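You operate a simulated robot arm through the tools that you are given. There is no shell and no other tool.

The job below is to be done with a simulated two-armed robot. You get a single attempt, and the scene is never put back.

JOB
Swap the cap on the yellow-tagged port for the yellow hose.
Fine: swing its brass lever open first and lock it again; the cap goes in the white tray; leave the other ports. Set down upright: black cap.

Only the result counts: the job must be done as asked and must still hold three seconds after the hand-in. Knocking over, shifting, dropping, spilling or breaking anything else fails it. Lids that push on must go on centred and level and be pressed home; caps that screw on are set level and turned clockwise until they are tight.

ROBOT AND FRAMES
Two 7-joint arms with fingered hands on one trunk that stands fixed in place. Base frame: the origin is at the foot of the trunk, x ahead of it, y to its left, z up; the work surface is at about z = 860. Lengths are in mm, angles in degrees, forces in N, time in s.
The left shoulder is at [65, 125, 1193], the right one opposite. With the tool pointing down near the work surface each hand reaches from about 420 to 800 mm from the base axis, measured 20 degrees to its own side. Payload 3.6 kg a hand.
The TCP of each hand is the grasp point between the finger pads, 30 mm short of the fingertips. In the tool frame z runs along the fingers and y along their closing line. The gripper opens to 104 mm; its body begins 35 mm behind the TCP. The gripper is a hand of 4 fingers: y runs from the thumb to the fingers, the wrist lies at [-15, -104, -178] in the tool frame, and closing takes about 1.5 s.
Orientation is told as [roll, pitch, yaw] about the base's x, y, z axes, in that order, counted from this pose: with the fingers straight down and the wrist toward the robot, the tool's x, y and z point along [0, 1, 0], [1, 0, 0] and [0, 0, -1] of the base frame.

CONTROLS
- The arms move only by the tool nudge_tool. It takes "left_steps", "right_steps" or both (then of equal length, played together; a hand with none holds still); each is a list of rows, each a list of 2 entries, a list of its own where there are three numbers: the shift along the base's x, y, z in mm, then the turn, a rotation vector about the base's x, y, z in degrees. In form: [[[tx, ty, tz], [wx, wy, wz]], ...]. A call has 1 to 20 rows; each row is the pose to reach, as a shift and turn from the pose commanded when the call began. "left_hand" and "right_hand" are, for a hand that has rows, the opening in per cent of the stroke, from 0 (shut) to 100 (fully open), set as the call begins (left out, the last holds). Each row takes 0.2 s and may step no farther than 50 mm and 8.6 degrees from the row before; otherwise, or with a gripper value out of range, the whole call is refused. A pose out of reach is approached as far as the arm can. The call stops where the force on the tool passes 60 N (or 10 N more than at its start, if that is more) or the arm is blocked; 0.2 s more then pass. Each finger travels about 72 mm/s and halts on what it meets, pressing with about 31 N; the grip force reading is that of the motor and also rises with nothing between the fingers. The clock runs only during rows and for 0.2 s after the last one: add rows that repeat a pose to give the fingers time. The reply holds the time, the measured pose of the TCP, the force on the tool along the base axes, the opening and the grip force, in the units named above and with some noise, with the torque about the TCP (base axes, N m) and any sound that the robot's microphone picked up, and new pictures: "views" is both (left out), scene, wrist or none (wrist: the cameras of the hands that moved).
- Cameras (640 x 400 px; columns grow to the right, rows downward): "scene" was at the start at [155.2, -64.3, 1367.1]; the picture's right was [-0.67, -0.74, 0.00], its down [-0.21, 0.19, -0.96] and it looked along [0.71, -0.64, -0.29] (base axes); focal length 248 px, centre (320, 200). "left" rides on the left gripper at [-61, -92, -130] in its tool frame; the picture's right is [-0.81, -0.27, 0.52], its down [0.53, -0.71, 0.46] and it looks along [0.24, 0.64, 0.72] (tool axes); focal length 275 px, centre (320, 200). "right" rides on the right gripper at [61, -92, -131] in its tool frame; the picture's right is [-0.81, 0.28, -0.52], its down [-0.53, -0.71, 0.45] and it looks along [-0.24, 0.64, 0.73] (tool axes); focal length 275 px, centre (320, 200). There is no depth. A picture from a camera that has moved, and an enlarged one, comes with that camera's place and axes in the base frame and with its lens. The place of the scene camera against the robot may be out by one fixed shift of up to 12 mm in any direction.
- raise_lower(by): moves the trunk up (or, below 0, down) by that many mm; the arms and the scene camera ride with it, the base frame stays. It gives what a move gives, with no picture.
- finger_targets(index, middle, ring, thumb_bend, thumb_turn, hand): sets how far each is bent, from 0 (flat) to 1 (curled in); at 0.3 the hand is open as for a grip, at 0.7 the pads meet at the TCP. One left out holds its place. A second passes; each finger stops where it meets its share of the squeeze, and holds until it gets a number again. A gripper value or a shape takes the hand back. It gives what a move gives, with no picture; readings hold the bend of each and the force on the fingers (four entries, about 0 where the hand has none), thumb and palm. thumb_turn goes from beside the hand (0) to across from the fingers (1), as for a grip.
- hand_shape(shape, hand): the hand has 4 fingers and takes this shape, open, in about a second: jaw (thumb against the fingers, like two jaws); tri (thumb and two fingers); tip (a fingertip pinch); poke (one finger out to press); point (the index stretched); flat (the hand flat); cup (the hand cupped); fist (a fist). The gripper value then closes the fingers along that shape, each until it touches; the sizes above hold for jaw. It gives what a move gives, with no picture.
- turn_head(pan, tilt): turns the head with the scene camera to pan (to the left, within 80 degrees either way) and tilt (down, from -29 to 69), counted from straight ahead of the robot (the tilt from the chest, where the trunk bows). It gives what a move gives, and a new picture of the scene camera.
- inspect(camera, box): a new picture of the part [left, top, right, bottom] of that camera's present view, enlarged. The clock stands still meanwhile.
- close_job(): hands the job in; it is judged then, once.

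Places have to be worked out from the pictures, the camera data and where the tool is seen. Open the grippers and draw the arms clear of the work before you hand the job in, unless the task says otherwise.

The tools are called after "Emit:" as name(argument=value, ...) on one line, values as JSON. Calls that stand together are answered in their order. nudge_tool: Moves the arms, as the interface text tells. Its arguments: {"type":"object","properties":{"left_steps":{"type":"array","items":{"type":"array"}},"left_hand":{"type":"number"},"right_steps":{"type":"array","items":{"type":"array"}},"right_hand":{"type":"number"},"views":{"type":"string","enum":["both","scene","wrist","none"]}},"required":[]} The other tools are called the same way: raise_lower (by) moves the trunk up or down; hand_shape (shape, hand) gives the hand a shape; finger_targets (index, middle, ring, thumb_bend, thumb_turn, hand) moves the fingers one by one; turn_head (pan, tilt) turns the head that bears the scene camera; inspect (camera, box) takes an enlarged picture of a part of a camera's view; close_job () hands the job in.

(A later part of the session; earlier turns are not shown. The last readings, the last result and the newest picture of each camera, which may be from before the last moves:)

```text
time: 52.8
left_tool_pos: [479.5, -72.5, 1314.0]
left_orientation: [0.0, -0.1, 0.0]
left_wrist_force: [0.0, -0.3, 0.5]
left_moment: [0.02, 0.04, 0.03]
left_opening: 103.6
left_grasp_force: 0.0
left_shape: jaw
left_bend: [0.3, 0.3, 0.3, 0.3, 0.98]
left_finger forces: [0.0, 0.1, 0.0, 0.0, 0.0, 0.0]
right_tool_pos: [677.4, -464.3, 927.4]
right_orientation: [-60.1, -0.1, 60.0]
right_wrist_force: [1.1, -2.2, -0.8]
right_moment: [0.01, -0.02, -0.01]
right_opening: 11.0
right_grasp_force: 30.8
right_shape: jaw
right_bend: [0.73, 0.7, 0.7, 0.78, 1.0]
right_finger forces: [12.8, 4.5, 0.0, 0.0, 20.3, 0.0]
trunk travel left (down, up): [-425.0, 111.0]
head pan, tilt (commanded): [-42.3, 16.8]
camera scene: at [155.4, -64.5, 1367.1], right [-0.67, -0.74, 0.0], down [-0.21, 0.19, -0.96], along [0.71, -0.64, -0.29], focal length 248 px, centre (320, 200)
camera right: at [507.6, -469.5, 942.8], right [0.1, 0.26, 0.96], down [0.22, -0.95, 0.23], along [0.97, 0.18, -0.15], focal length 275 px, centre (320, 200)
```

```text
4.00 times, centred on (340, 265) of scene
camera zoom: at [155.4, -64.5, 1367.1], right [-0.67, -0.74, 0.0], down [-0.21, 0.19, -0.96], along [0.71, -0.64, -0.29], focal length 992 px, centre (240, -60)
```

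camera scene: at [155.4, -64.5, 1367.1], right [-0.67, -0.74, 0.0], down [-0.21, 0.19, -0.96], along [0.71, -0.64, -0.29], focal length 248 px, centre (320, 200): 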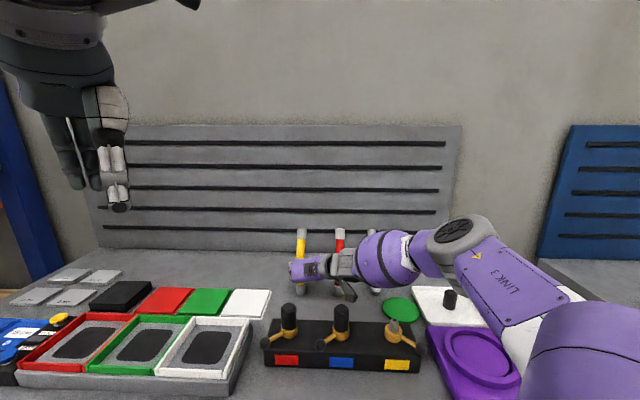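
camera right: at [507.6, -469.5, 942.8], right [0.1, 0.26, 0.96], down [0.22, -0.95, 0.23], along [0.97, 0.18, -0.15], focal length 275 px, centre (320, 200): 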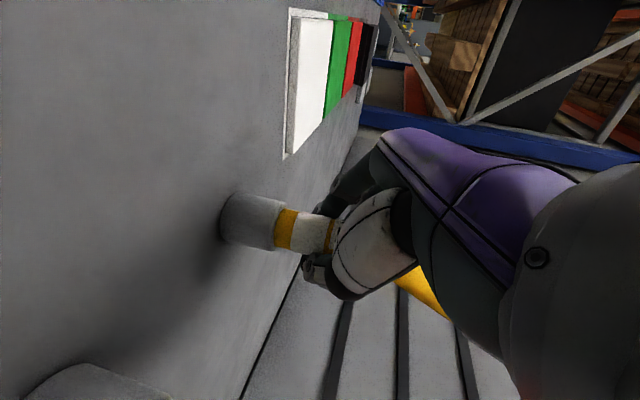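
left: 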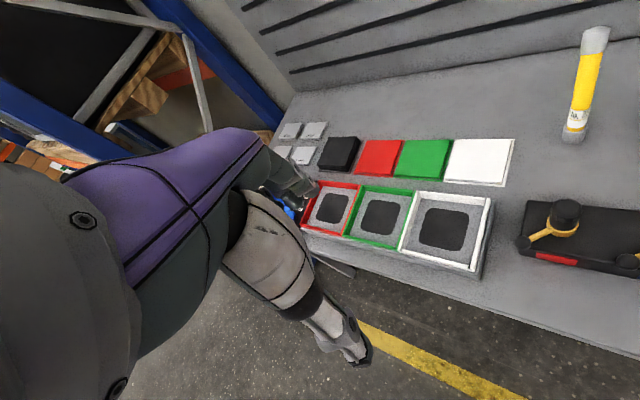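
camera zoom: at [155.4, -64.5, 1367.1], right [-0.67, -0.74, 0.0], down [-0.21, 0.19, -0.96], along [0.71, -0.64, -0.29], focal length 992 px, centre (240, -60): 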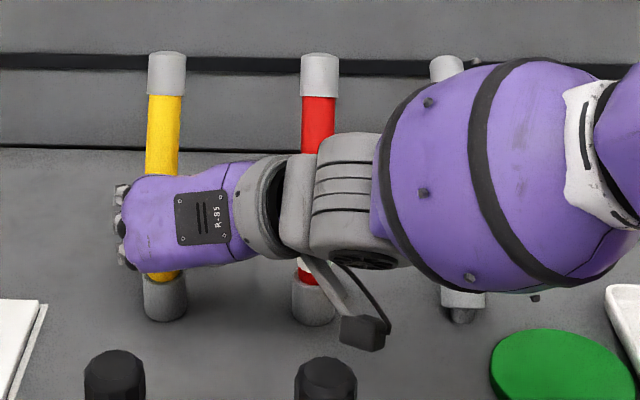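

The hose is gripped by index, middle and thumb with 31 N. I lift slowly, straight up, to take it off its peg.

Emit:
nudge_tool(right_steps=[[[0, 0, 4], [0, 0, 0]], [[0, 0, 8], [0, 0, 0]], [[0, 0, 13], [0, 0, 0]], [[0, 0, 18], [0, 0, 0]], [[0, 0, 24], [0, 0, 0]], [[0, 0, 30], [0, 0, 0]], [[0, 0, 30], [0, 0, 0]]], views="both")

Emit:
inspect(camera="right", box=[200, 130, 440, 360])

Emit:
inspect(camera="scene", box=[260, 215, 420, 315])

```text
time: 54.4
left_tool_pos: [480.4, -71.7, 1314.4]
left_orientation: [0.0, 0.1, 0.0]
left_wrist_force: [0.5, 0.5, -0.4]
left_moment: [0.03, 0.0, 0.01]
left_opening: 103.8
left_grasp_force: 0.1
left_shape: jaw
left_bend: [0.3, 0.3, 0.3, 0.3, 0.98]
left_finger forces: [0.0, 0.1, 0.0, 0.0, 0.0, 0.0]
right_tool_pos: [677.9, -463.4, 960.0]
right_orientation: [-60.0, 0.0, 60.0]
right_wrist_force: [0.2, 0.8, -2.0]
right_moment: [0.02, 0.04, -0.01]
right_opening: 11.1
right_grasp_force: 30.6
right_shape: jaw
right_bend: [0.74, 0.7, 0.7, 0.79, 1.0]
right_finger forces: [12.3, 4.4, 0.1, 0.0, 18.4, 0.0]
trunk travel left (down, up): [-425.0, 111.0]
head pan, tilt (commanded): [-42.3, 16.8]
camera scene: at [155.5, -64.5, 1367.1], right [-0.67, -0.74, 0.0], down [-0.21, 0.19, -0.96], along [0.71, -0.64, -0.29], focal length 248 px, centre (320, 200)
camera right: at [508.2, -469.6, 973.4], right [0.1, 0.26, 0.96], down [0.22, -0.95, 0.23], along [0.97, 0.18, -0.15], focal length 275 px, centre (320, 200)
```

scene: 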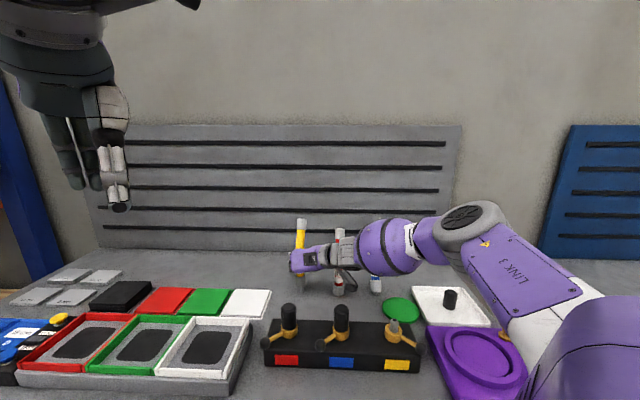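
right: 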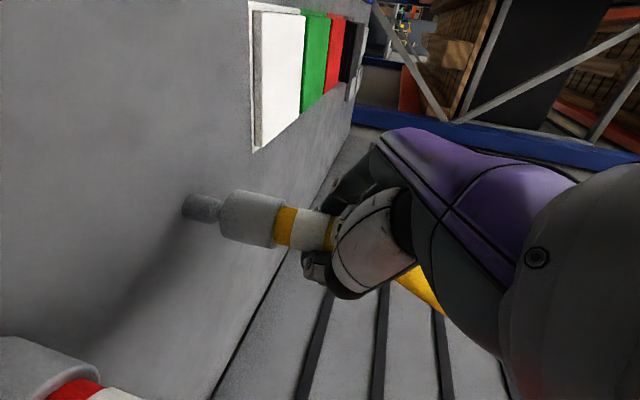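

```text
1.74 times, centred on (320, 245) of right
camera zoom: at [508.2, -469.6, 973.4], right [0.1, 0.26, 0.96], down [0.22, -0.95, 0.23], along [0.97, 0.18, -0.15], focal length 479 px, centre (320, 122)
```

zoom: 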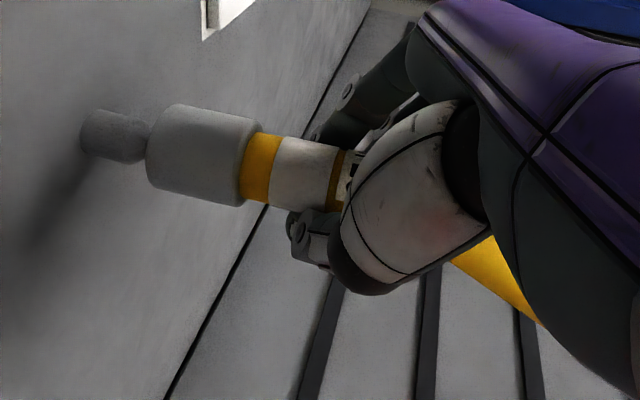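

```text
4.00 times, centred on (340, 265) of scene
camera zoom: at [155.5, -64.5, 1367.1], right [-0.67, -0.74, 0.0], down [-0.21, 0.19, -0.96], along [0.71, -0.64, -0.29], focal length 992 px, centre (240, -60)
```

zoom: 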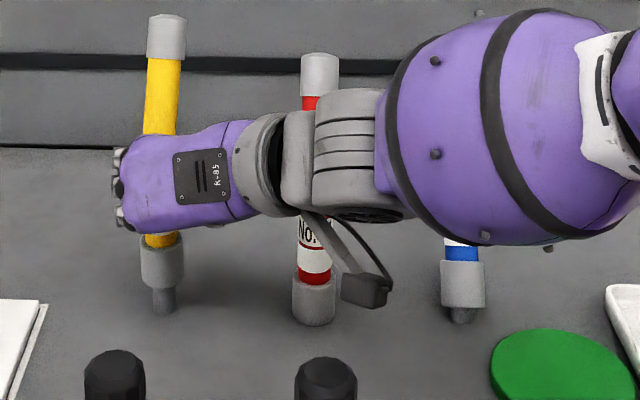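

The hose is coming off a grey peg standing on the bench. I keep lifting straight up until its coupling is well above every cap top.

Emit:
nudge_tool(right_steps=[[[0, 0, 10], [0, 0, 0]], [[0, 0, 25], [0, 0, 0]], [[0, 0, 45], [0, 0, 0]], [[0, 0, 70], [0, 0, 0]], [[0, 0, 100], [0, 0, 0]], [[0, 0, 130], [0, 0, 0]], [[0, 0, 150], [0, 0, 0]], [[0, 0, 150], [0, 0, 0]]], views="both")

Emit:
inspect(camera="right", box=[160, 130, 400, 330])

Emit:
inspect(camera="scene", box=[250, 170, 410, 300])

```text
time: 56.2
left_tool_pos: [481.3, -72.3, 1315.2]
left_orientation: [0.0, 0.1, 0.0]
left_wrist_force: [-0.3, 0.6, 0.7]
left_moment: [-0.01, -0.01, 0.02]
left_opening: 103.6
left_grasp_force: 0.1
left_shape: jaw
left_bend: [0.3, 0.3, 0.3, 0.3, 0.98]
left_finger forces: [0.0, 0.0, 0.1, 0.0, 0.0, 0.0]
right_tool_pos: [677.3, -463.7, 1108.8]
right_orientation: [-60.0, -0.1, 60.0]
right_wrist_force: [-0.5, 0.1, -3.4]
right_moment: [0.03, 0.03, 0.0]
right_opening: 11.0
right_grasp_force: 31.3
right_shape: jaw
right_bend: [0.74, 0.7, 0.7, 0.79, 1.0]
right_finger forces: [12.3, 4.1, 0.1, 0.0, 18.3, 0.0]
trunk travel left (down, up): [-425.0, 111.0]
head pan, tilt (commanded): [-42.3, 16.8]
camera scene: at [155.6, -64.6, 1367.0], right [-0.67, -0.74, 0.0], down [-0.21, 0.19, -0.96], along [0.71, -0.64, -0.29], focal length 248 px, centre (320, 200)
camera right: at [506.9, -469.1, 1122.3], right [0.1, 0.26, 0.96], down [0.22, -0.95, 0.23], along [0.97, 0.18, -0.15], focal length 275 px, centre (320, 200)
```

scene: 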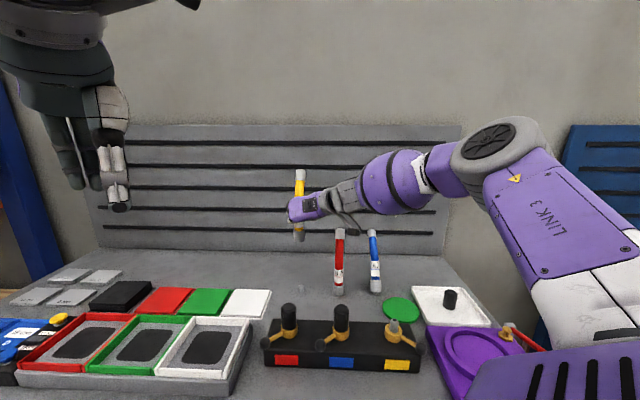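
right: 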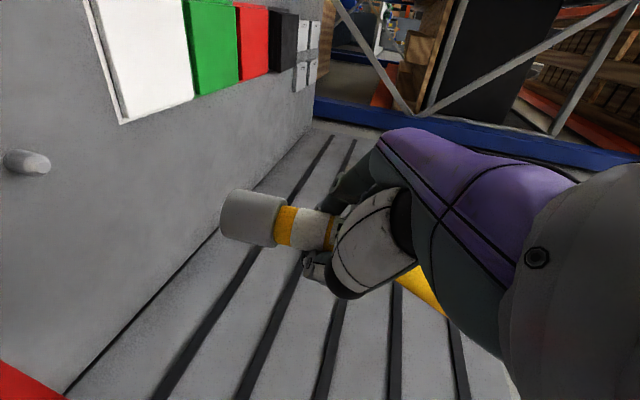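

```text
2.00 times, centred on (280, 230) of right
camera zoom: at [506.9, -469.1, 1122.3], right [0.1, 0.26, 0.96], down [0.22, -0.95, 0.23], along [0.97, 0.18, -0.15], focal length 551 px, centre (400, 140)
```

zoom: 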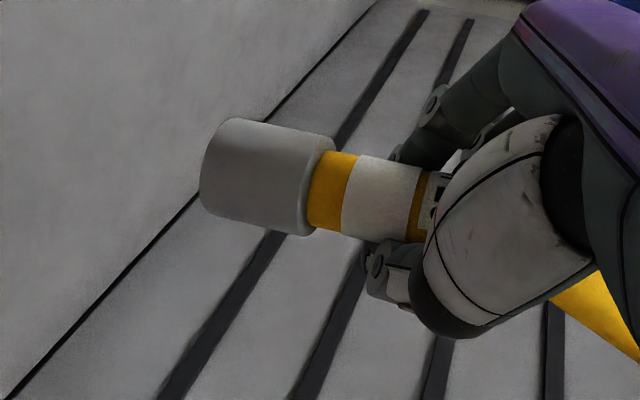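

```text
3.08 times, centred on (330, 235) of scene
camera zoom: at [155.6, -64.6, 1367.0], right [-0.67, -0.74, 0.0], down [-0.21, 0.19, -0.96], along [0.71, -0.64, -0.29], focal length 763 px, centre (289, 92)
```

zoom: 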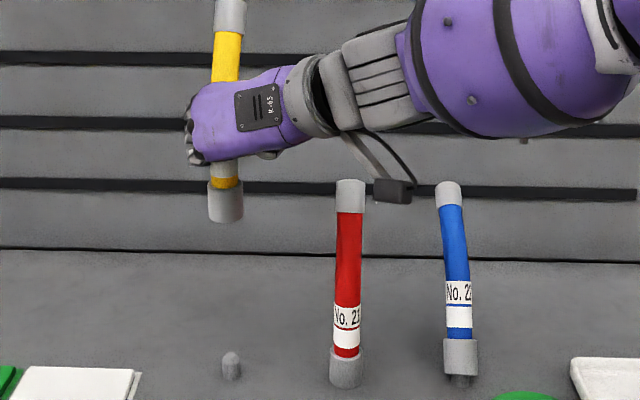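

The hose hangs vertically in the hand, its bottom about 69 mm below the TCP; the peg confirms its axis runs through the TCP within 2 mm. I carry it at this height toward the port, in stages to check the arm's reach.

Emit:
nudge_tool(right_steps=[[[-30, -1, 8], [0, 0, 0]], [[-65, -3, 8], [0, 0, 0]], [[-100, -4, 8], [0, 0, 0]], [[-135, -6, 8], [0, 0, 0]], [[-170, -7, 8], [0, 0, 0]], [[-200, -8, 8], [0, 0, 0]], [[-200, -8, 8], [0, 0, 0]]], views="both")

```text
time: 57.8
left_tool_pos: [479.7, -71.6, 1313.9]
left_orientation: [0.0, 0.1, 0.0]
left_wrist_force: [-0.4, -0.3, 0.0]
left_moment: [-0.02, 0.02, -0.01]
left_opening: 103.9
left_grasp_force: 0.1
left_shape: jaw
left_bend: [0.3, 0.3, 0.3, 0.3, 0.98]
left_finger forces: [0.1, 0.0, 0.0, 0.1, 0.0, 0.0]
right_tool_pos: [477.3, -472.8, 1119.0]
right_orientation: [-60.0, -0.1, 59.9]
right_wrist_force: [0.7, -0.1, -3.3]
right_moment: [0.03, 0.01, 0.03]
right_opening: 11.0
right_grasp_force: 30.5
right_shape: jaw
right_bend: [0.74, 0.7, 0.7, 0.79, 1.0]
right_finger forces: [12.2, 4.2, 0.1, 0.1, 17.6, 0.0]
trunk travel left (down, up): [-425.0, 111.0]
head pan, tilt (commanded): [-42.3, 16.8]
camera scene: at [156.0, -64.6, 1367.0], right [-0.67, -0.74, 0.0], down [-0.21, 0.19, -0.96], along [0.71, -0.64, -0.29], focal length 248 px, centre (320, 200)
camera right: at [307.7, -479.7, 1132.3], right [0.1, 0.26, 0.96], down [0.22, -0.95, 0.23], along [0.97, 0.18, -0.15], focal length 275 px, centre (320, 200)
```

scene: 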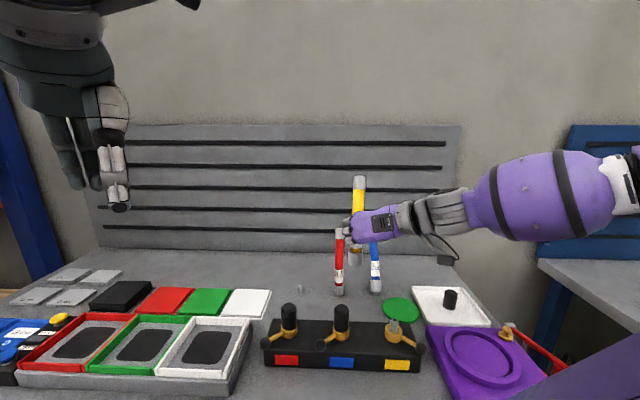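
right: 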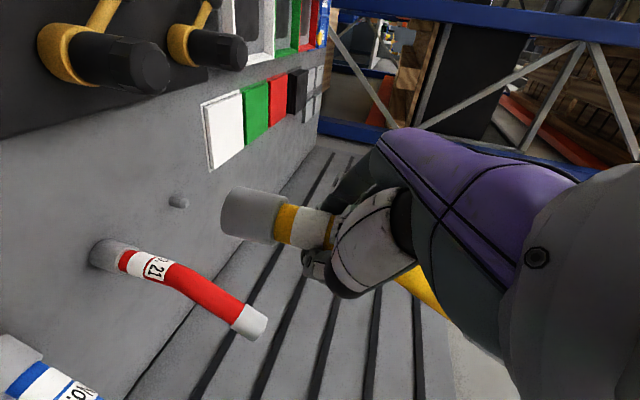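

Reach is fine so far. I continue over the port, to about [373, -477].

Emit:
nudge_tool(right_steps=[[[-26, -1, 0], [0, 0, 0]], [[-52, -2, 0], [0, 0, 0]], [[-78, -3, 0], [0, 0, 0]], [[-104, -4, 0], [0, 0, 0]], [[-104, -4, 0], [0, 0, 0]]], views="both")

Emit:
inspect(camera="scene", box=[340, 240, 468, 350])

Emit:
inspect(camera="right", box=[0, 130, 280, 305])

```text
time: 59.0
left_tool_pos: [480.1, -72.1, 1313.9]
left_orientation: [0.0, 0.0, 0.0]
left_wrist_force: [0.1, -1.3, 0.2]
left_moment: [-0.02, 0.03, 0.0]
left_opening: 104.0
left_grasp_force: 0.1
left_shape: jaw
left_bend: [0.3, 0.3, 0.3, 0.3, 0.98]
left_finger forces: [0.0, 0.1, 0.0, 0.0, 0.0, 0.0]
right_tool_pos: [373.9, -475.4, 1116.4]
right_orientation: [-60.1, -0.2, 60.0]
right_wrist_force: [0.6, -0.3, -2.7]
right_moment: [0.03, 0.03, 0.0]
right_opening: 11.4
right_grasp_force: 31.0
right_shape: jaw
right_bend: [0.74, 0.7, 0.7, 0.79, 1.0]
right_finger forces: [12.2, 4.2, 0.0, 0.1, 17.4, 0.1]
trunk travel left (down, up): [-425.0, 111.0]
head pan, tilt (commanded): [-42.3, 16.8]
camera scene: at [155.8, -64.6, 1367.0], right [-0.67, -0.74, 0.0], down [-0.21, 0.19, -0.96], along [0.71, -0.64, -0.29], focal length 248 px, centre (320, 200)
camera right: at [203.8, -481.6, 1130.2], right [0.1, 0.26, 0.96], down [0.22, -0.95, 0.23], along [0.97, 0.18, -0.15], focal length 275 px, centre (320, 200)
```

scene: 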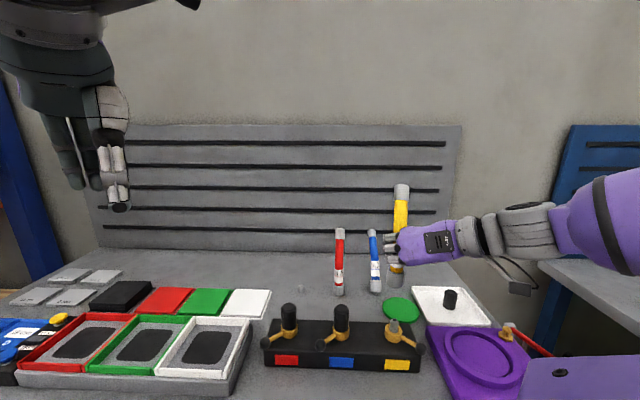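
right: 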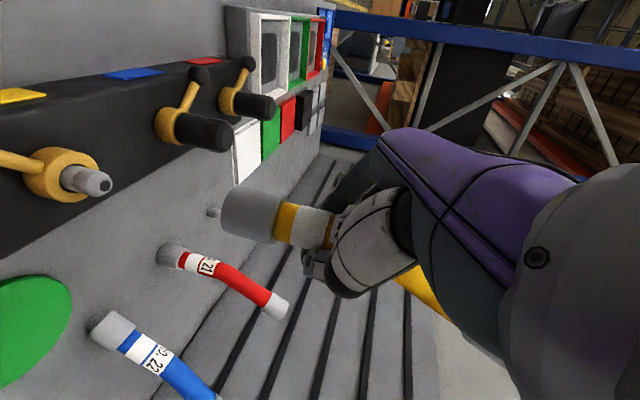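

```text
3.64 times, centred on (404, 295) of scene
camera zoom: at [155.8, -64.6, 1367.0], right [-0.67, -0.74, 0.0], down [-0.21, 0.19, -0.96], along [0.71, -0.64, -0.29], focal length 902 px, centre (14, -146)
```

zoom: 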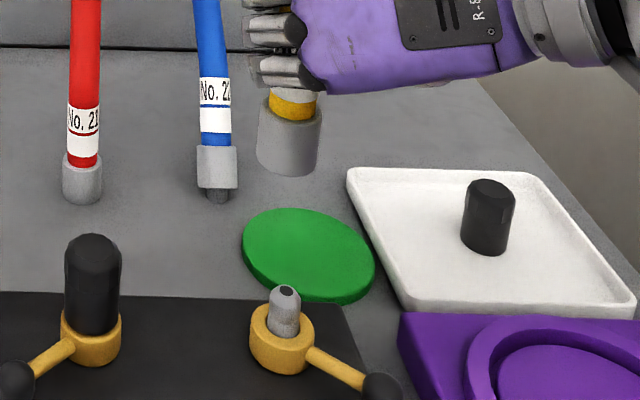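

```text
2.29 times, centred on (140, 218) of right
camera zoom: at [203.8, -481.6, 1130.2], right [0.1, 0.26, 0.96], down [0.22, -0.95, 0.23], along [0.97, 0.18, -0.15], focal length 629 px, centre (731, 160)
```

zoom: 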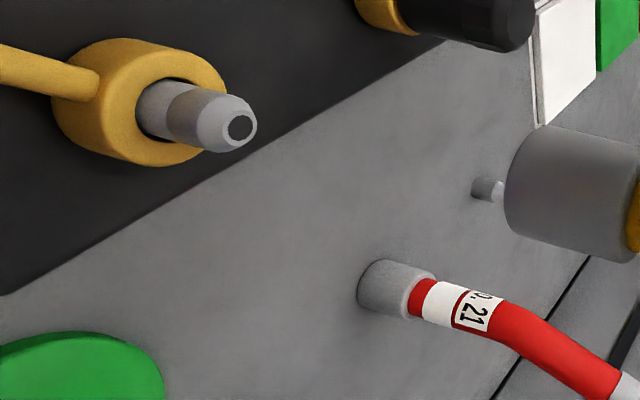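

Both the stem and the coupling are visible together, and the hose seems to need a few millimetres of shift. I zoom in on each in both views to measure the offset and any tilt.

Emit:
inspect(camera="right", box=[210, 170, 338, 250])

Emit:
inspect(camera="right", box=[10, 130, 138, 210])

Emit:
inspect(camera="scene", box=[372, 255, 436, 295])

Emit:
inspect(camera="scene", box=[372, 310, 436, 350])

Emit:
inspect(camera="scene", box=[360, 170, 440, 300])

```text
5.00 times, centred on (274, 210) of right
camera zoom: at [203.8, -481.6, 1130.2], right [0.1, 0.26, 0.96], down [0.22, -0.95, 0.23], along [0.97, 0.18, -0.15], focal length 1376 px, centre (550, 150)
```

zoom: 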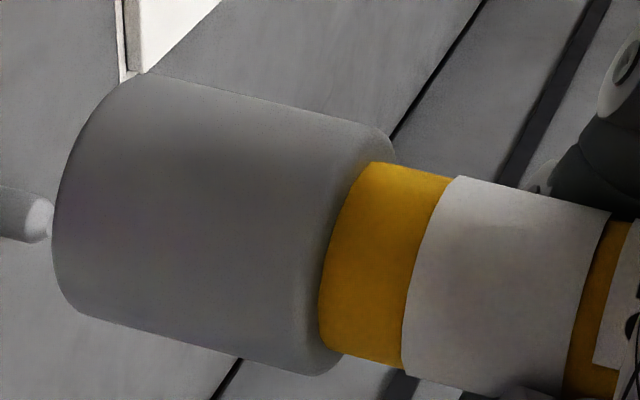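

```text
5.00 times, centred on (74, 170) of right
camera zoom: at [203.8, -481.6, 1130.2], right [0.1, 0.26, 0.96], down [0.22, -0.95, 0.23], along [0.97, 0.18, -0.15], focal length 1376 px, centre (1550, 350)
```

zoom: 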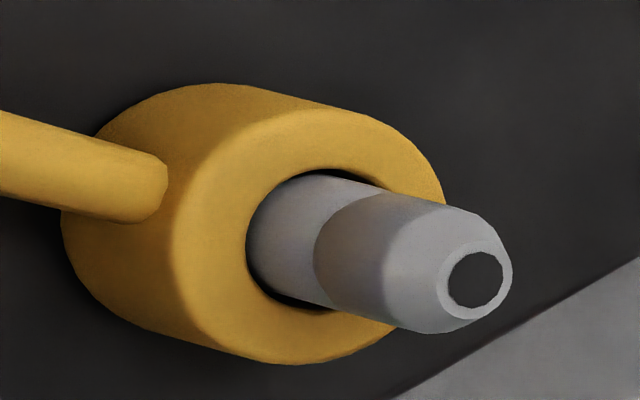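

```text
10.00 times, centred on (404, 275) of scene
camera zoom: at [155.8, -64.6, 1367.0], right [-0.67, -0.74, 0.0], down [-0.21, 0.19, -0.96], along [0.71, -0.64, -0.29], focal length 2480 px, centre (-520, -550)
```

zoom: 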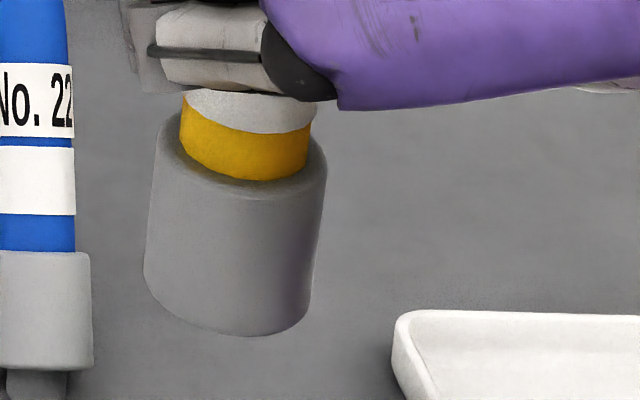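

```text
10.00 times, centred on (404, 330) of scene
camera zoom: at [155.8, -64.6, 1367.0], right [-0.67, -0.74, 0.0], down [-0.21, 0.19, -0.96], along [0.71, -0.64, -0.29], focal length 2480 px, centre (-520, -1100)
```

zoom: 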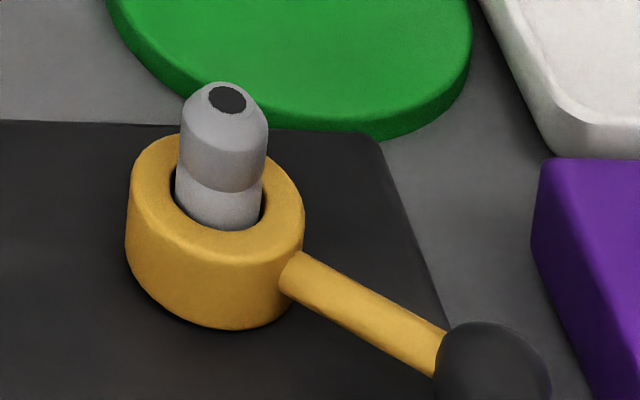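

```text
3.08 times, centred on (400, 235) of scene
camera zoom: at [155.8, -64.6, 1367.0], right [-0.67, -0.74, 0.0], down [-0.21, 0.19, -0.96], along [0.71, -0.64, -0.29], focal length 763 px, centre (74, 92)
```

zoom: 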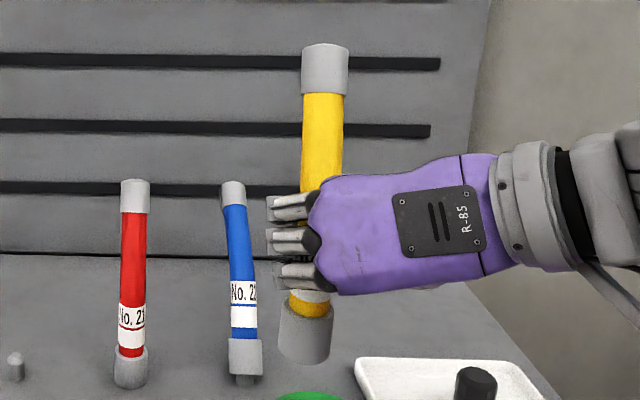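

The hose is vertical within about 1 degree in both views, but its bottom is off by about [+4.5, +7.4] mm from the stem's axis. I correct by that and lower to about 15 mm above the stem, then measure again.

Emit:
nudge_tool(right_steps=[[[-4.5, -7.4, 0], [0, 0, 0]], [[-4.5, -7.4, -25], [0, 0, 0]], [[-4.5, -7.4, -50], [0, 0, 0]], [[-4.5, -7.4, -68], [0, 0, 0]], [[-4.5, -7.4, -76], [0, 0, 0]], [[-4.5, -7.4, -76], [0, 0, 0]]], views="both")

Emit:
inspect(camera="right", box=[120, 160, 280, 260])

Emit:
inspect(camera="scene", box=[364, 290, 444, 340])

```text
time: 60.4
left_tool_pos: [479.4, -72.7, 1313.5]
left_orientation: [0.0, 0.1, 0.0]
left_wrist_force: [-0.3, -0.4, 0.4]
left_moment: [-0.02, -0.03, 0.05]
left_opening: 103.7
left_grasp_force: 0.1
left_shape: jaw
left_bend: [0.3, 0.3, 0.3, 0.3, 0.98]
left_finger forces: [0.0, 0.1, 0.1, 0.0, 0.0, 0.0]
right_tool_pos: [367.6, -483.4, 1042.5]
right_orientation: [-60.1, -0.2, 60.0]
right_wrist_force: [0.7, 1.3, -2.7]
right_moment: [0.01, 0.0, 0.02]
right_opening: 11.1
right_grasp_force: 30.8
right_shape: jaw
right_bend: [0.74, 0.7, 0.7, 0.8, 1.0]
right_finger forces: [12.4, 4.0, 0.0, 0.0, 17.3, 0.0]
trunk travel left (down, up): [-425.0, 111.0]
head pan, tilt (commanded): [-42.3, 16.8]
camera scene: at [155.3, -64.4, 1367.1], right [-0.67, -0.74, 0.0], down [-0.21, 0.19, -0.96], along [0.71, -0.64, -0.29], focal length 248 px, centre (320, 200)
camera right: at [198.0, -489.1, 1055.6], right [0.1, 0.26, 0.96], down [0.22, -0.95, 0.23], along [0.97, 0.18, -0.15], focal length 275 px, centre (320, 200)
```

scene: 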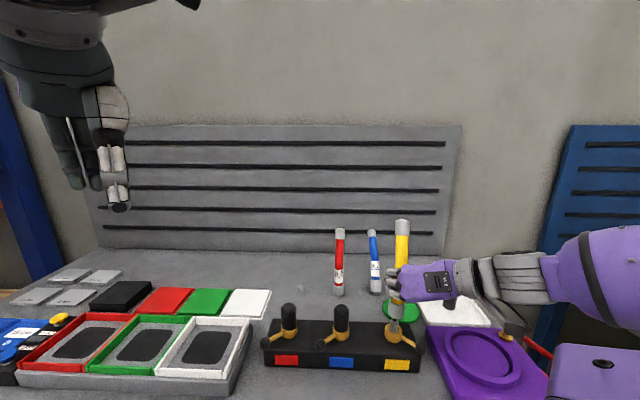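
right: 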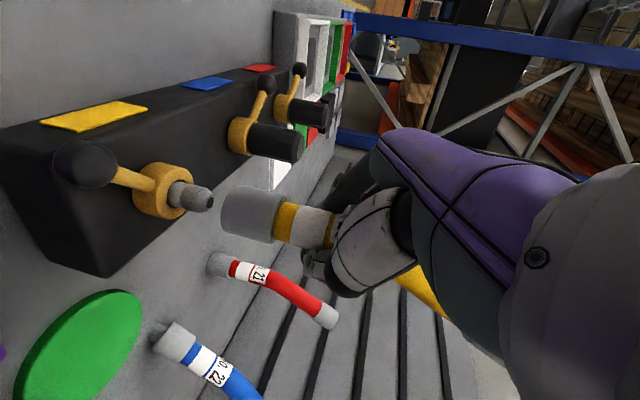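

```text
4.00 times, centred on (200, 210) of right
camera zoom: at [198.0, -489.1, 1055.6], right [0.1, 0.26, 0.96], down [0.22, -0.95, 0.23], along [0.97, 0.18, -0.15], focal length 1101 px, centre (800, 160)
```

zoom: 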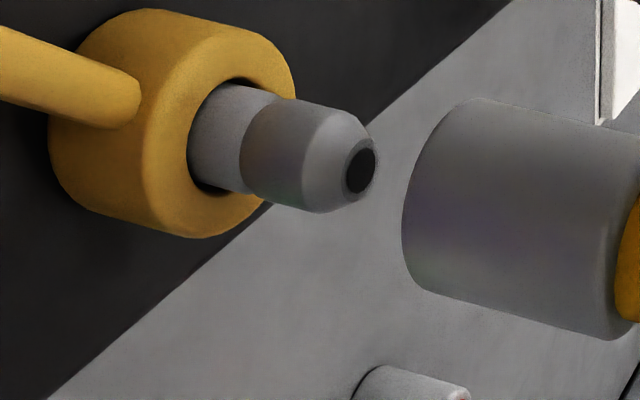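

```text
8.00 times, centred on (404, 315) of scene
camera zoom: at [155.3, -64.4, 1367.1], right [-0.67, -0.74, 0.0], down [-0.21, 0.19, -0.96], along [0.71, -0.64, -0.29], focal length 1984 px, centre (-352, -720)
```

zoom: 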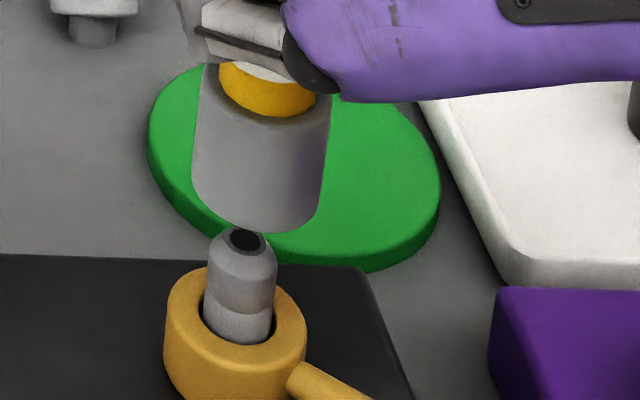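

The offset is now about [+1.5, -0.3] mm. I apply it and lower another 14 mm, to just above the stem's tip, and check once more.

Emit:
nudge_tool(right_steps=[[[1.5, -0.3, -4], [0, 0, 0]], [[1.5, -0.3, -9], [0, 0, 0]], [[1.5, -0.3, -14], [0, 0, 0]], [[1.5, -0.3, -14], [0, 0, 0]]], views="none")

Emit:
inspect(camera="right", box=[140, 165, 268, 245])

Emit:
inspect(camera="scene", box=[372, 295, 436, 335])

```text
time: 61.4
left_tool_pos: [479.1, -72.8, 1314.8]
left_orientation: [-0.1, 0.1, 0.0]
left_wrist_force: [0.7, -0.3, -0.3]
left_moment: [-0.02, 0.0, 0.03]
left_opening: 103.8
left_grasp_force: 0.1
left_shape: jaw
left_bend: [0.3, 0.3, 0.3, 0.3, 0.98]
left_finger forces: [0.0, 0.0, 0.0, 0.1, 0.0, 0.1]
right_tool_pos: [369.7, -482.9, 1028.5]
right_orientation: [-60.1, -0.1, 60.0]
right_wrist_force: [0.4, -0.4, -2.3]
right_moment: [0.04, -0.01, -0.03]
right_opening: 10.8
right_grasp_force: 31.2
right_shape: jaw
right_bend: [0.74, 0.7, 0.7, 0.8, 1.0]
right_finger forces: [12.5, 4.0, 0.0, 0.1, 17.2, 0.0]
trunk travel left (down, up): [-425.0, 111.0]
head pan, tilt (commanded): [-42.3, 16.8]
```

```text
5.00 times, centred on (204, 205) of right
camera zoom: at [200.3, -489.7, 1041.7], right [0.1, 0.26, 0.96], down [0.22, -0.95, 0.23], along [0.97, 0.18, -0.15], focal length 1376 px, centre (900, 175)
```

zoom: 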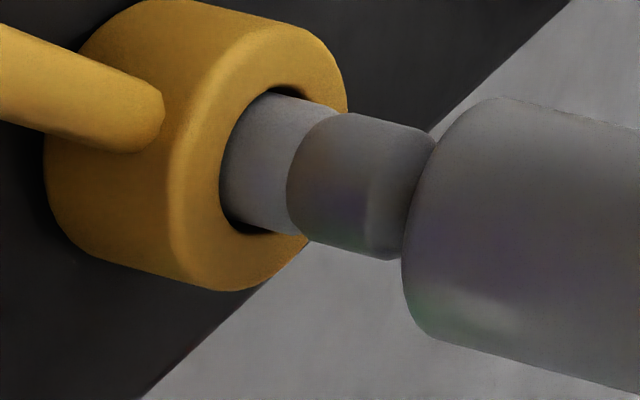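

```text
10.00 times, centred on (404, 315) of scene
camera zoom: at [155.3, -64.4, 1367.1], right [-0.67, -0.74, 0.0], down [-0.21, 0.19, -0.96], along [0.71, -0.64, -0.29], focal length 2480 px, centre (-520, -950)
```

zoom: 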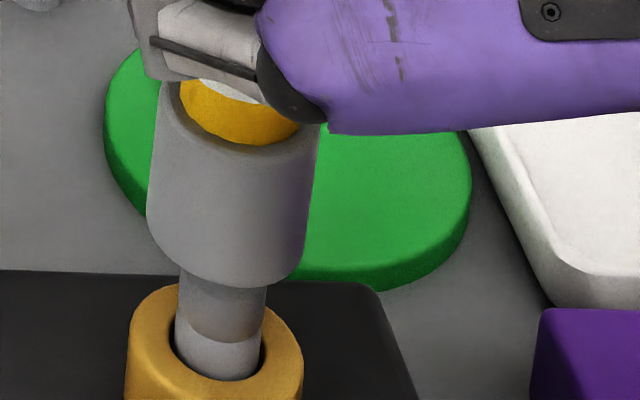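

Alignment is now within about 1 mm in both views. I lower slowly onto the stem in 2 mm rows, watching the force.

Emit:
nudge_tool(right_steps=[[[-0.4, 0.3, -2], [0, 0, 0]], [[-0.4, 0.3, -4], [0, 0, 0]], [[-0.4, 0.3, -6], [0, 0, 0]], [[-0.4, 0.3, -8], [0, 0, 0]], [[-0.4, 0.3, -8], [0, 0, 0]]], views="none")

Emit:
inspect(camera="right", box=[140, 165, 268, 245])

Emit:
inspect(camera="scene", box=[372, 295, 436, 335])

```text
time: 62.6
left_tool_pos: [479.7, -72.0, 1315.1]
left_orientation: [0.1, 0.1, 0.0]
left_wrist_force: [0.5, 0.1, -0.3]
left_moment: [-0.04, 0.01, -0.01]
left_opening: 103.6
left_grasp_force: 0.0
left_shape: jaw
left_bend: [0.3, 0.3, 0.3, 0.3, 0.98]
left_finger forces: [0.0, 0.1, 0.0, 0.0, 0.0, 0.0]
right_tool_pos: [370.9, -484.6, 1021.9]
right_orientation: [-60.1, -0.1, 60.0]
right_wrist_force: [-0.3, 0.0, -2.8]
right_moment: [-0.01, 0.02, 0.02]
right_opening: 11.1
right_grasp_force: 31.0
right_shape: jaw
right_bend: [0.74, 0.7, 0.7, 0.8, 1.0]
right_finger forces: [12.4, 3.9, 0.0, 0.0, 17.2, 0.1]
trunk travel left (down, up): [-425.0, 111.0]
head pan, tilt (commanded): [-42.3, 16.8]
```

```text
5.00 times, centred on (204, 205) of right
camera zoom: at [200.7, -489.9, 1035.4], right [0.1, 0.26, 0.96], down [0.21, -0.95, 0.23], along [0.97, 0.18, -0.15], focal length 1376 px, centre (900, 175)
```

zoom: 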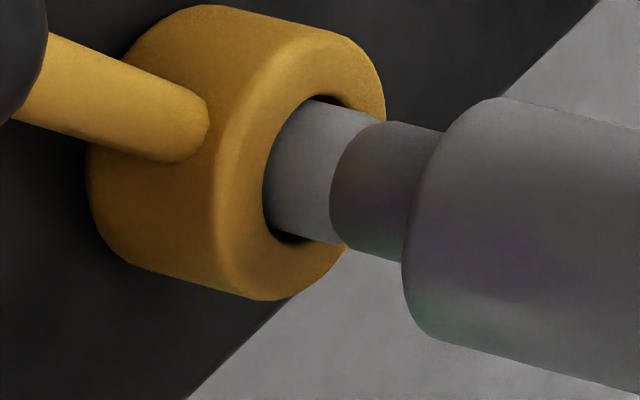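

```text
10.00 times, centred on (404, 315) of scene
camera zoom: at [155.3, -64.5, 1367.1], right [-0.67, -0.74, 0.0], down [-0.21, 0.19, -0.96], along [0.71, -0.64, -0.29], focal length 2480 px, centre (-520, -950)
```

zoom: 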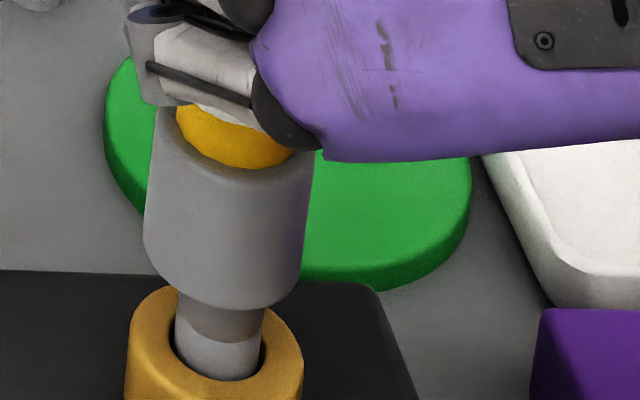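

Still no contact force; by my estimate the stem tip is just at the coupling's mouth, with about 1.3 mm of offset left. I correct [-1.2, +0.6] and go down 8 mm more.

Emit:
nudge_tool(right_steps=[[[-1.2, 0.6, 0], [0, 0, 0]], [[-1.2, 0.6, -2], [0, 0, 0]], [[-1.2, 0.6, -4], [0, 0, 0]], [[-1.2, 0.6, -6], [0, 0, 0]], [[-1.2, 0.6, -8], [0, 0, 0]], [[-1.2, 0.6, -8], [0, 0, 0]]], views="none")

Emit:
inspect(camera="right", box=[140, 165, 268, 245])

Emit:
inspect(camera="scene", box=[372, 300, 436, 340])

```text
time: 64.0
left_tool_pos: [479.1, -72.4, 1313.8]
left_orientation: [0.0, 0.0, 0.0]
left_wrist_force: [-0.2, 0.1, -0.1]
left_moment: [0.0, -0.02, -0.03]
left_opening: 103.4
left_grasp_force: 0.0
left_shape: jaw
left_bend: [0.3, 0.3, 0.3, 0.3, 0.98]
left_finger forces: [0.0, 0.1, 0.0, 0.0, 0.1, 0.0]
right_tool_pos: [368.9, -481.2, 1012.4]
right_orientation: [-60.1, 0.0, 60.0]
right_wrist_force: [0.1, 0.1, -3.0]
right_moment: [0.02, 0.01, -0.03]
right_opening: 11.2
right_grasp_force: 31.2
right_shape: jaw
right_bend: [0.74, 0.7, 0.7, 0.8, 1.0]
right_finger forces: [12.5, 4.0, 0.0, 0.1, 17.2, 0.0]
trunk travel left (down, up): [-425.0, 111.0]
head pan, tilt (commanded): [-42.3, 16.8]
```

```text
5.00 times, centred on (204, 205) of right
camera zoom: at [199.4, -489.4, 1026.9], right [0.1, 0.26, 0.96], down [0.21, -0.95, 0.23], along [0.97, 0.18, -0.15], focal length 1376 px, centre (900, 175)
```

zoom: 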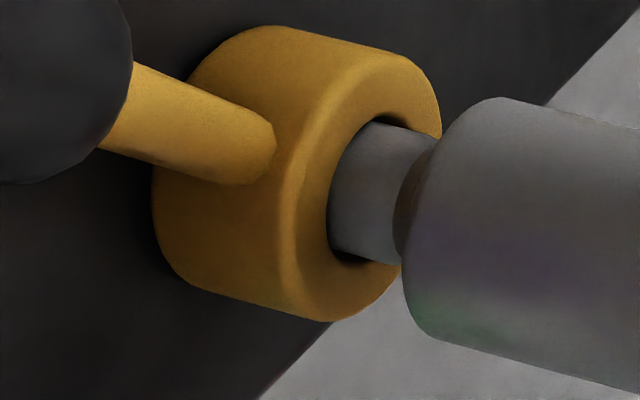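

```text
10.00 times, centred on (404, 320) of scene
camera zoom: at [155.3, -64.4, 1367.1], right [-0.67, -0.74, 0.0], down [-0.21, 0.19, -0.96], along [0.71, -0.64, -0.29], focal length 2480 px, centre (-520, -1000)
```

zoom: 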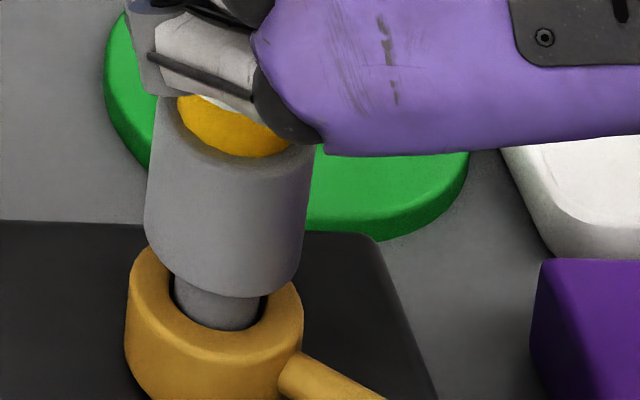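

The coupling is sliding over the stem with no resistance, about 10 mm above the collar. I keep lowering in 2 mm rows.

Emit:
nudge_tool(right_steps=[[[0, 0, -2], [0, 0, 0]], [[0, 0, -4], [0, 0, 0]], [[0, 0, -6], [0, 0, 0]], [[0, 0, -8], [0, 0, 0]], [[0, 0, -8], [0, 0, 0]]], views="none")

Emit:
inspect(camera="right", box=[140, 165, 268, 245])

Emit:
inspect(camera="scene", box=[372, 300, 436, 340])

```text
time: 65.2
left_tool_pos: [479.1, -72.9, 1315.2]
left_orientation: [0.0, 0.0, -0.1]
left_wrist_force: [0.4, 0.3, -0.3]
left_moment: [0.02, 0.02, -0.01]
left_opening: 103.8
left_grasp_force: 0.1
left_shape: jaw
left_bend: [0.3, 0.3, 0.3, 0.3, 0.98]
left_finger forces: [0.1, 0.0, 0.1, 0.2, 0.0, 0.0]
right_tool_pos: [369.0, -481.9, 1003.4]
right_orientation: [-60.1, -0.2, 60.1]
right_wrist_force: [-0.3, -0.3, -2.3]
right_moment: [0.03, 0.06, -0.01]
right_opening: 10.9
right_grasp_force: 30.9
right_shape: jaw
right_bend: [0.74, 0.7, 0.7, 0.8, 1.0]
right_finger forces: [12.4, 3.8, 0.0, 0.0, 17.2, 0.0]
trunk travel left (down, up): [-425.0, 111.0]
head pan, tilt (commanded): [-42.3, 16.8]
```

```text
5.00 times, centred on (204, 205) of right
camera zoom: at [199.2, -488.5, 1017.5], right [0.1, 0.26, 0.96], down [0.22, -0.95, 0.23], along [0.97, 0.18, -0.15], focal length 1376 px, centre (900, 175)
```

zoom: 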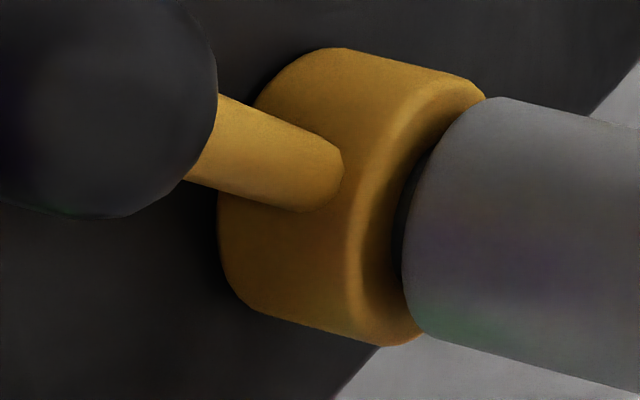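

```text
10.00 times, centred on (404, 320) of scene
camera zoom: at [155.3, -64.4, 1367.1], right [-0.67, -0.74, 0.0], down [-0.21, 0.19, -0.96], along [0.71, -0.64, -0.29], focal length 2480 px, centre (-520, -1000)
```

zoom: 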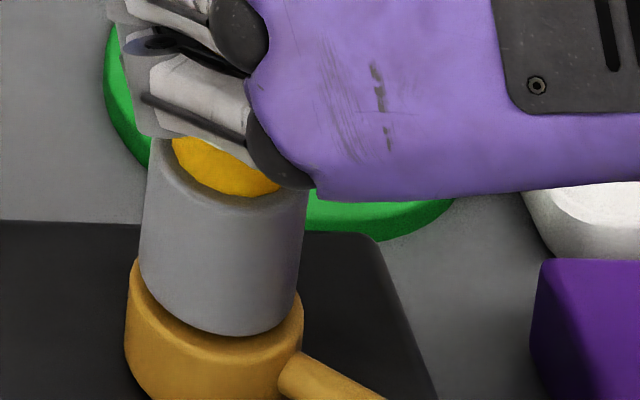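

The coupling is about to meet the collar. I continue in 1 mm rows and look for the seating force.

Emit:
nudge_tool(right_steps=[[[0, 0, -1], [0, 0, 0]], [[0, 0, -2], [0, 0, 0]], [[0, 0, -3], [0, 0, 0]], [[0, 0, -4], [0, 0, 0]], [[0, 0, -4], [0, 0, 0]]], views="none")

Emit:
inspect(camera="right", box=[140, 165, 268, 245])

Emit:
inspect(camera="scene", box=[372, 300, 436, 340])

```text
time: 66.4
left_tool_pos: [480.0, -72.4, 1314.6]
left_orientation: [0.0, -0.1, 0.0]
left_wrist_force: [-0.3, 0.4, -0.4]
left_moment: [-0.02, 0.01, 0.0]
left_opening: 103.9
left_grasp_force: 0.0
left_shape: jaw
left_bend: [0.3, 0.3, 0.3, 0.3, 0.98]
left_finger forces: [0.1, 0.1, 0.0, 0.1, 0.0, 0.0]
right_tool_pos: [370.3, -483.5, 1001.6]
right_orientation: [-60.1, -0.1, 60.0]
right_wrist_force: [7.0, -5.1, 3.6]
right_moment: [0.01, -0.12, -0.07]
right_opening: 11.5
right_grasp_force: 30.9
right_shape: jaw
right_bend: [0.74, 0.7, 0.7, 0.79, 1.0]
right_finger forces: [13.4, 5.6, 0.0, 0.0, 19.9, 0.0]
trunk travel left (down, up): [-425.0, 111.0]
head pan, tilt (commanded): [-42.3, 16.8]
```

```text
5.00 times, centred on (204, 205) of right
camera zoom: at [200.0, -489.3, 1014.2], right [0.1, 0.26, 0.96], down [0.21, -0.95, 0.23], along [0.97, 0.18, -0.15], focal length 1376 px, centre (900, 175)
```

zoom: 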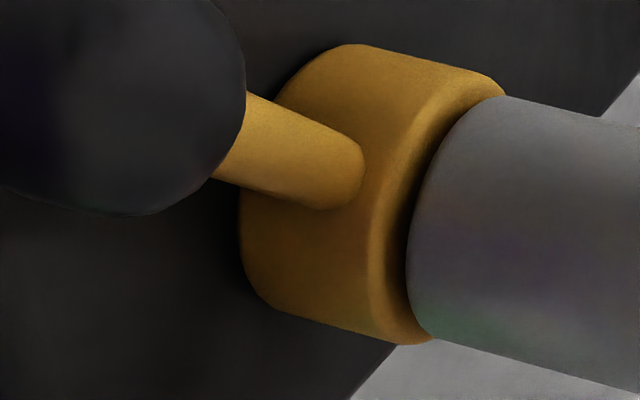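

```text
10.00 times, centred on (404, 320) of scene
camera zoom: at [155.8, -64.7, 1367.1], right [-0.67, -0.74, 0.0], down [-0.21, 0.19, -0.96], along [0.71, -0.64, -0.29], focal length 2480 px, centre (-520, -1000)
```

zoom: 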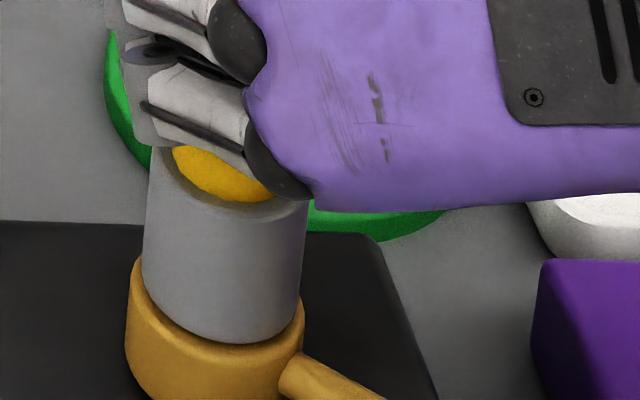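

Contact has begun: about 6 N up, plus a sideways push toward [+0.8, -0.6]. I relieve that by 1 mm in that direction and press down a little more to seat it.

Emit:
nudge_tool(right_steps=[[[0.5, -0.4, 0], [0, 0, 0]], [[1, -0.7, 0], [0, 0, 0]], [[1, -0.7, -1], [0, 0, 0]], [[1, -0.7, -2], [0, 0, 0]], [[1, -0.7, -2], [0, 0, 0]]], views="none")

Emit:
inspect(camera="right", box=[140, 165, 268, 245])

Emit:
inspect(camera="scene", box=[372, 300, 436, 340])

```text
time: 67.6
left_tool_pos: [478.3, -72.3, 1314.2]
left_orientation: [-0.1, 0.0, 0.0]
left_wrist_force: [0.7, -0.9, -0.4]
left_moment: [0.01, -0.03, 0.0]
left_opening: 103.8
left_grasp_force: 0.1
left_shape: jaw
left_bend: [0.3, 0.3, 0.3, 0.3, 0.98]
left_finger forces: [0.0, 0.0, 0.0, 0.1, 0.1, 0.0]
right_tool_pos: [369.8, -483.0, 999.6]
right_orientation: [-60.3, -0.1, 60.1]
right_wrist_force: [4.7, -7.5, 15.7]
right_moment: [0.09, -0.17, -0.07]
right_opening: 11.3
right_grasp_force: 31.3
right_shape: jaw
right_bend: [0.74, 0.7, 0.7, 0.79, 1.0]
right_finger forces: [13.4, 5.2, 0.0, 0.0, 22.1, 0.0]
trunk travel left (down, up): [-425.0, 111.0]
head pan, tilt (commanded): [-42.3, 16.8]
```

```text
5.00 times, centred on (204, 205) of right
camera zoom: at [200.1, -489.1, 1012.7], right [0.1, 0.26, 0.96], down [0.21, -0.95, 0.24], along [0.97, 0.18, -0.15], focal length 1376 px, centre (900, 175)
```

zoom: 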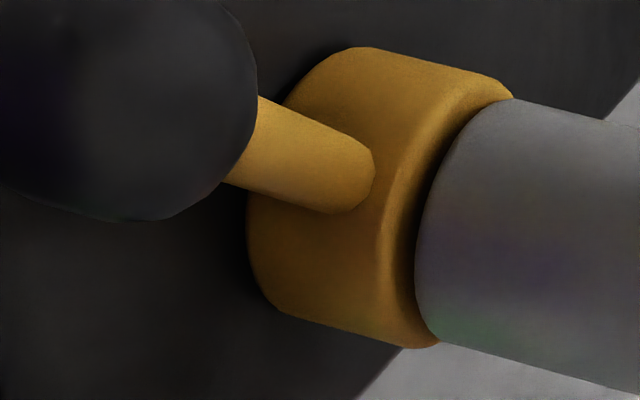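

```text
10.00 times, centred on (404, 320) of scene
camera zoom: at [155.0, -64.2, 1367.2], right [-0.67, -0.74, 0.0], down [-0.21, 0.19, -0.96], along [0.71, -0.64, -0.29], focal length 2480 px, centre (-520, -1000)
```

zoom: 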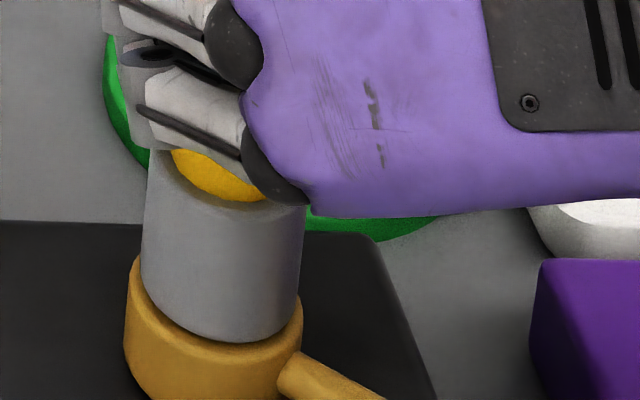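

The coupling now bears on the collar with about 18 N, and its bottom works out at z 930, level with the collar top. I press 1.5 mm more to be sure it is home.

Emit:
nudge_tool(right_steps=[[[0.2, -0.5, -0.7], [0, 0, 0]], [[0.3, -1, -1.5], [0, 0, 0]], [[0.3, -1, -1.5], [0, 0, 0]]], views="none")

Emit:
inspect(camera="scene", box=[372, 300, 436, 340])

Emit:
inspect(camera="scene", box=[360, 210, 440, 350])

```text
time: 68.4
left_tool_pos: [478.9, -72.3, 1313.9]
left_orientation: [-0.2, 0.0, 0.0]
left_wrist_force: [-0.2, -0.1, 0.2]
left_moment: [-0.04, -0.01, -0.02]
left_opening: 103.7
left_grasp_force: 0.1
left_shape: jaw
left_bend: [0.3, 0.3, 0.3, 0.3, 0.98]
left_finger forces: [0.1, 0.0, 0.0, 0.0, 0.1, 0.0]
right_tool_pos: [370.3, -483.4, 998.3]
right_orientation: [-60.2, -0.2, 60.1]
right_wrist_force: [4.0, -3.5, 20.9]
right_moment: [0.14, -0.2, -0.09]
right_opening: 11.2
right_grasp_force: 31.6
right_shape: jaw
right_bend: [0.74, 0.7, 0.7, 0.8, 1.0]
right_finger forces: [14.0, 5.0, 0.0, 0.0, 21.4, 0.0]
trunk travel left (down, up): [-425.0, 111.0]
head pan, tilt (commanded): [-42.3, 16.8]
```

```text
10.00 times, centred on (404, 320) of scene
camera zoom: at [154.5, -63.3, 1367.3], right [-0.67, -0.74, 0.0], down [-0.21, 0.19, -0.96], along [0.71, -0.65, -0.29], focal length 2480 px, centre (-520, -1000)
```

zoom: 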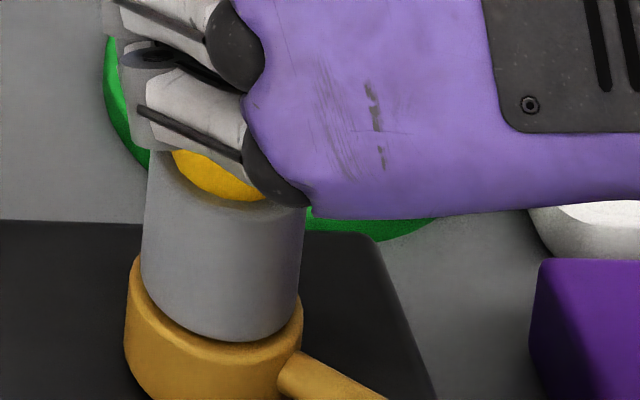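

```text
2.86 times, centred on (400, 280) of scene
camera zoom: at [154.5, -63.3, 1367.3], right [-0.67, -0.74, 0.0], down [-0.21, 0.19, -0.96], along [0.71, -0.65, -0.29], focal length 709 px, centre (91, -29)
```

zoom: 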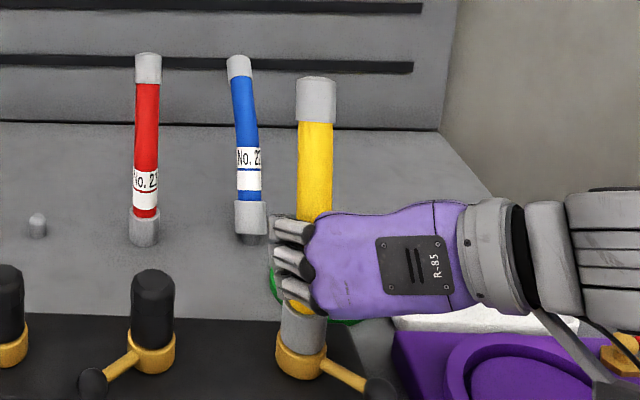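

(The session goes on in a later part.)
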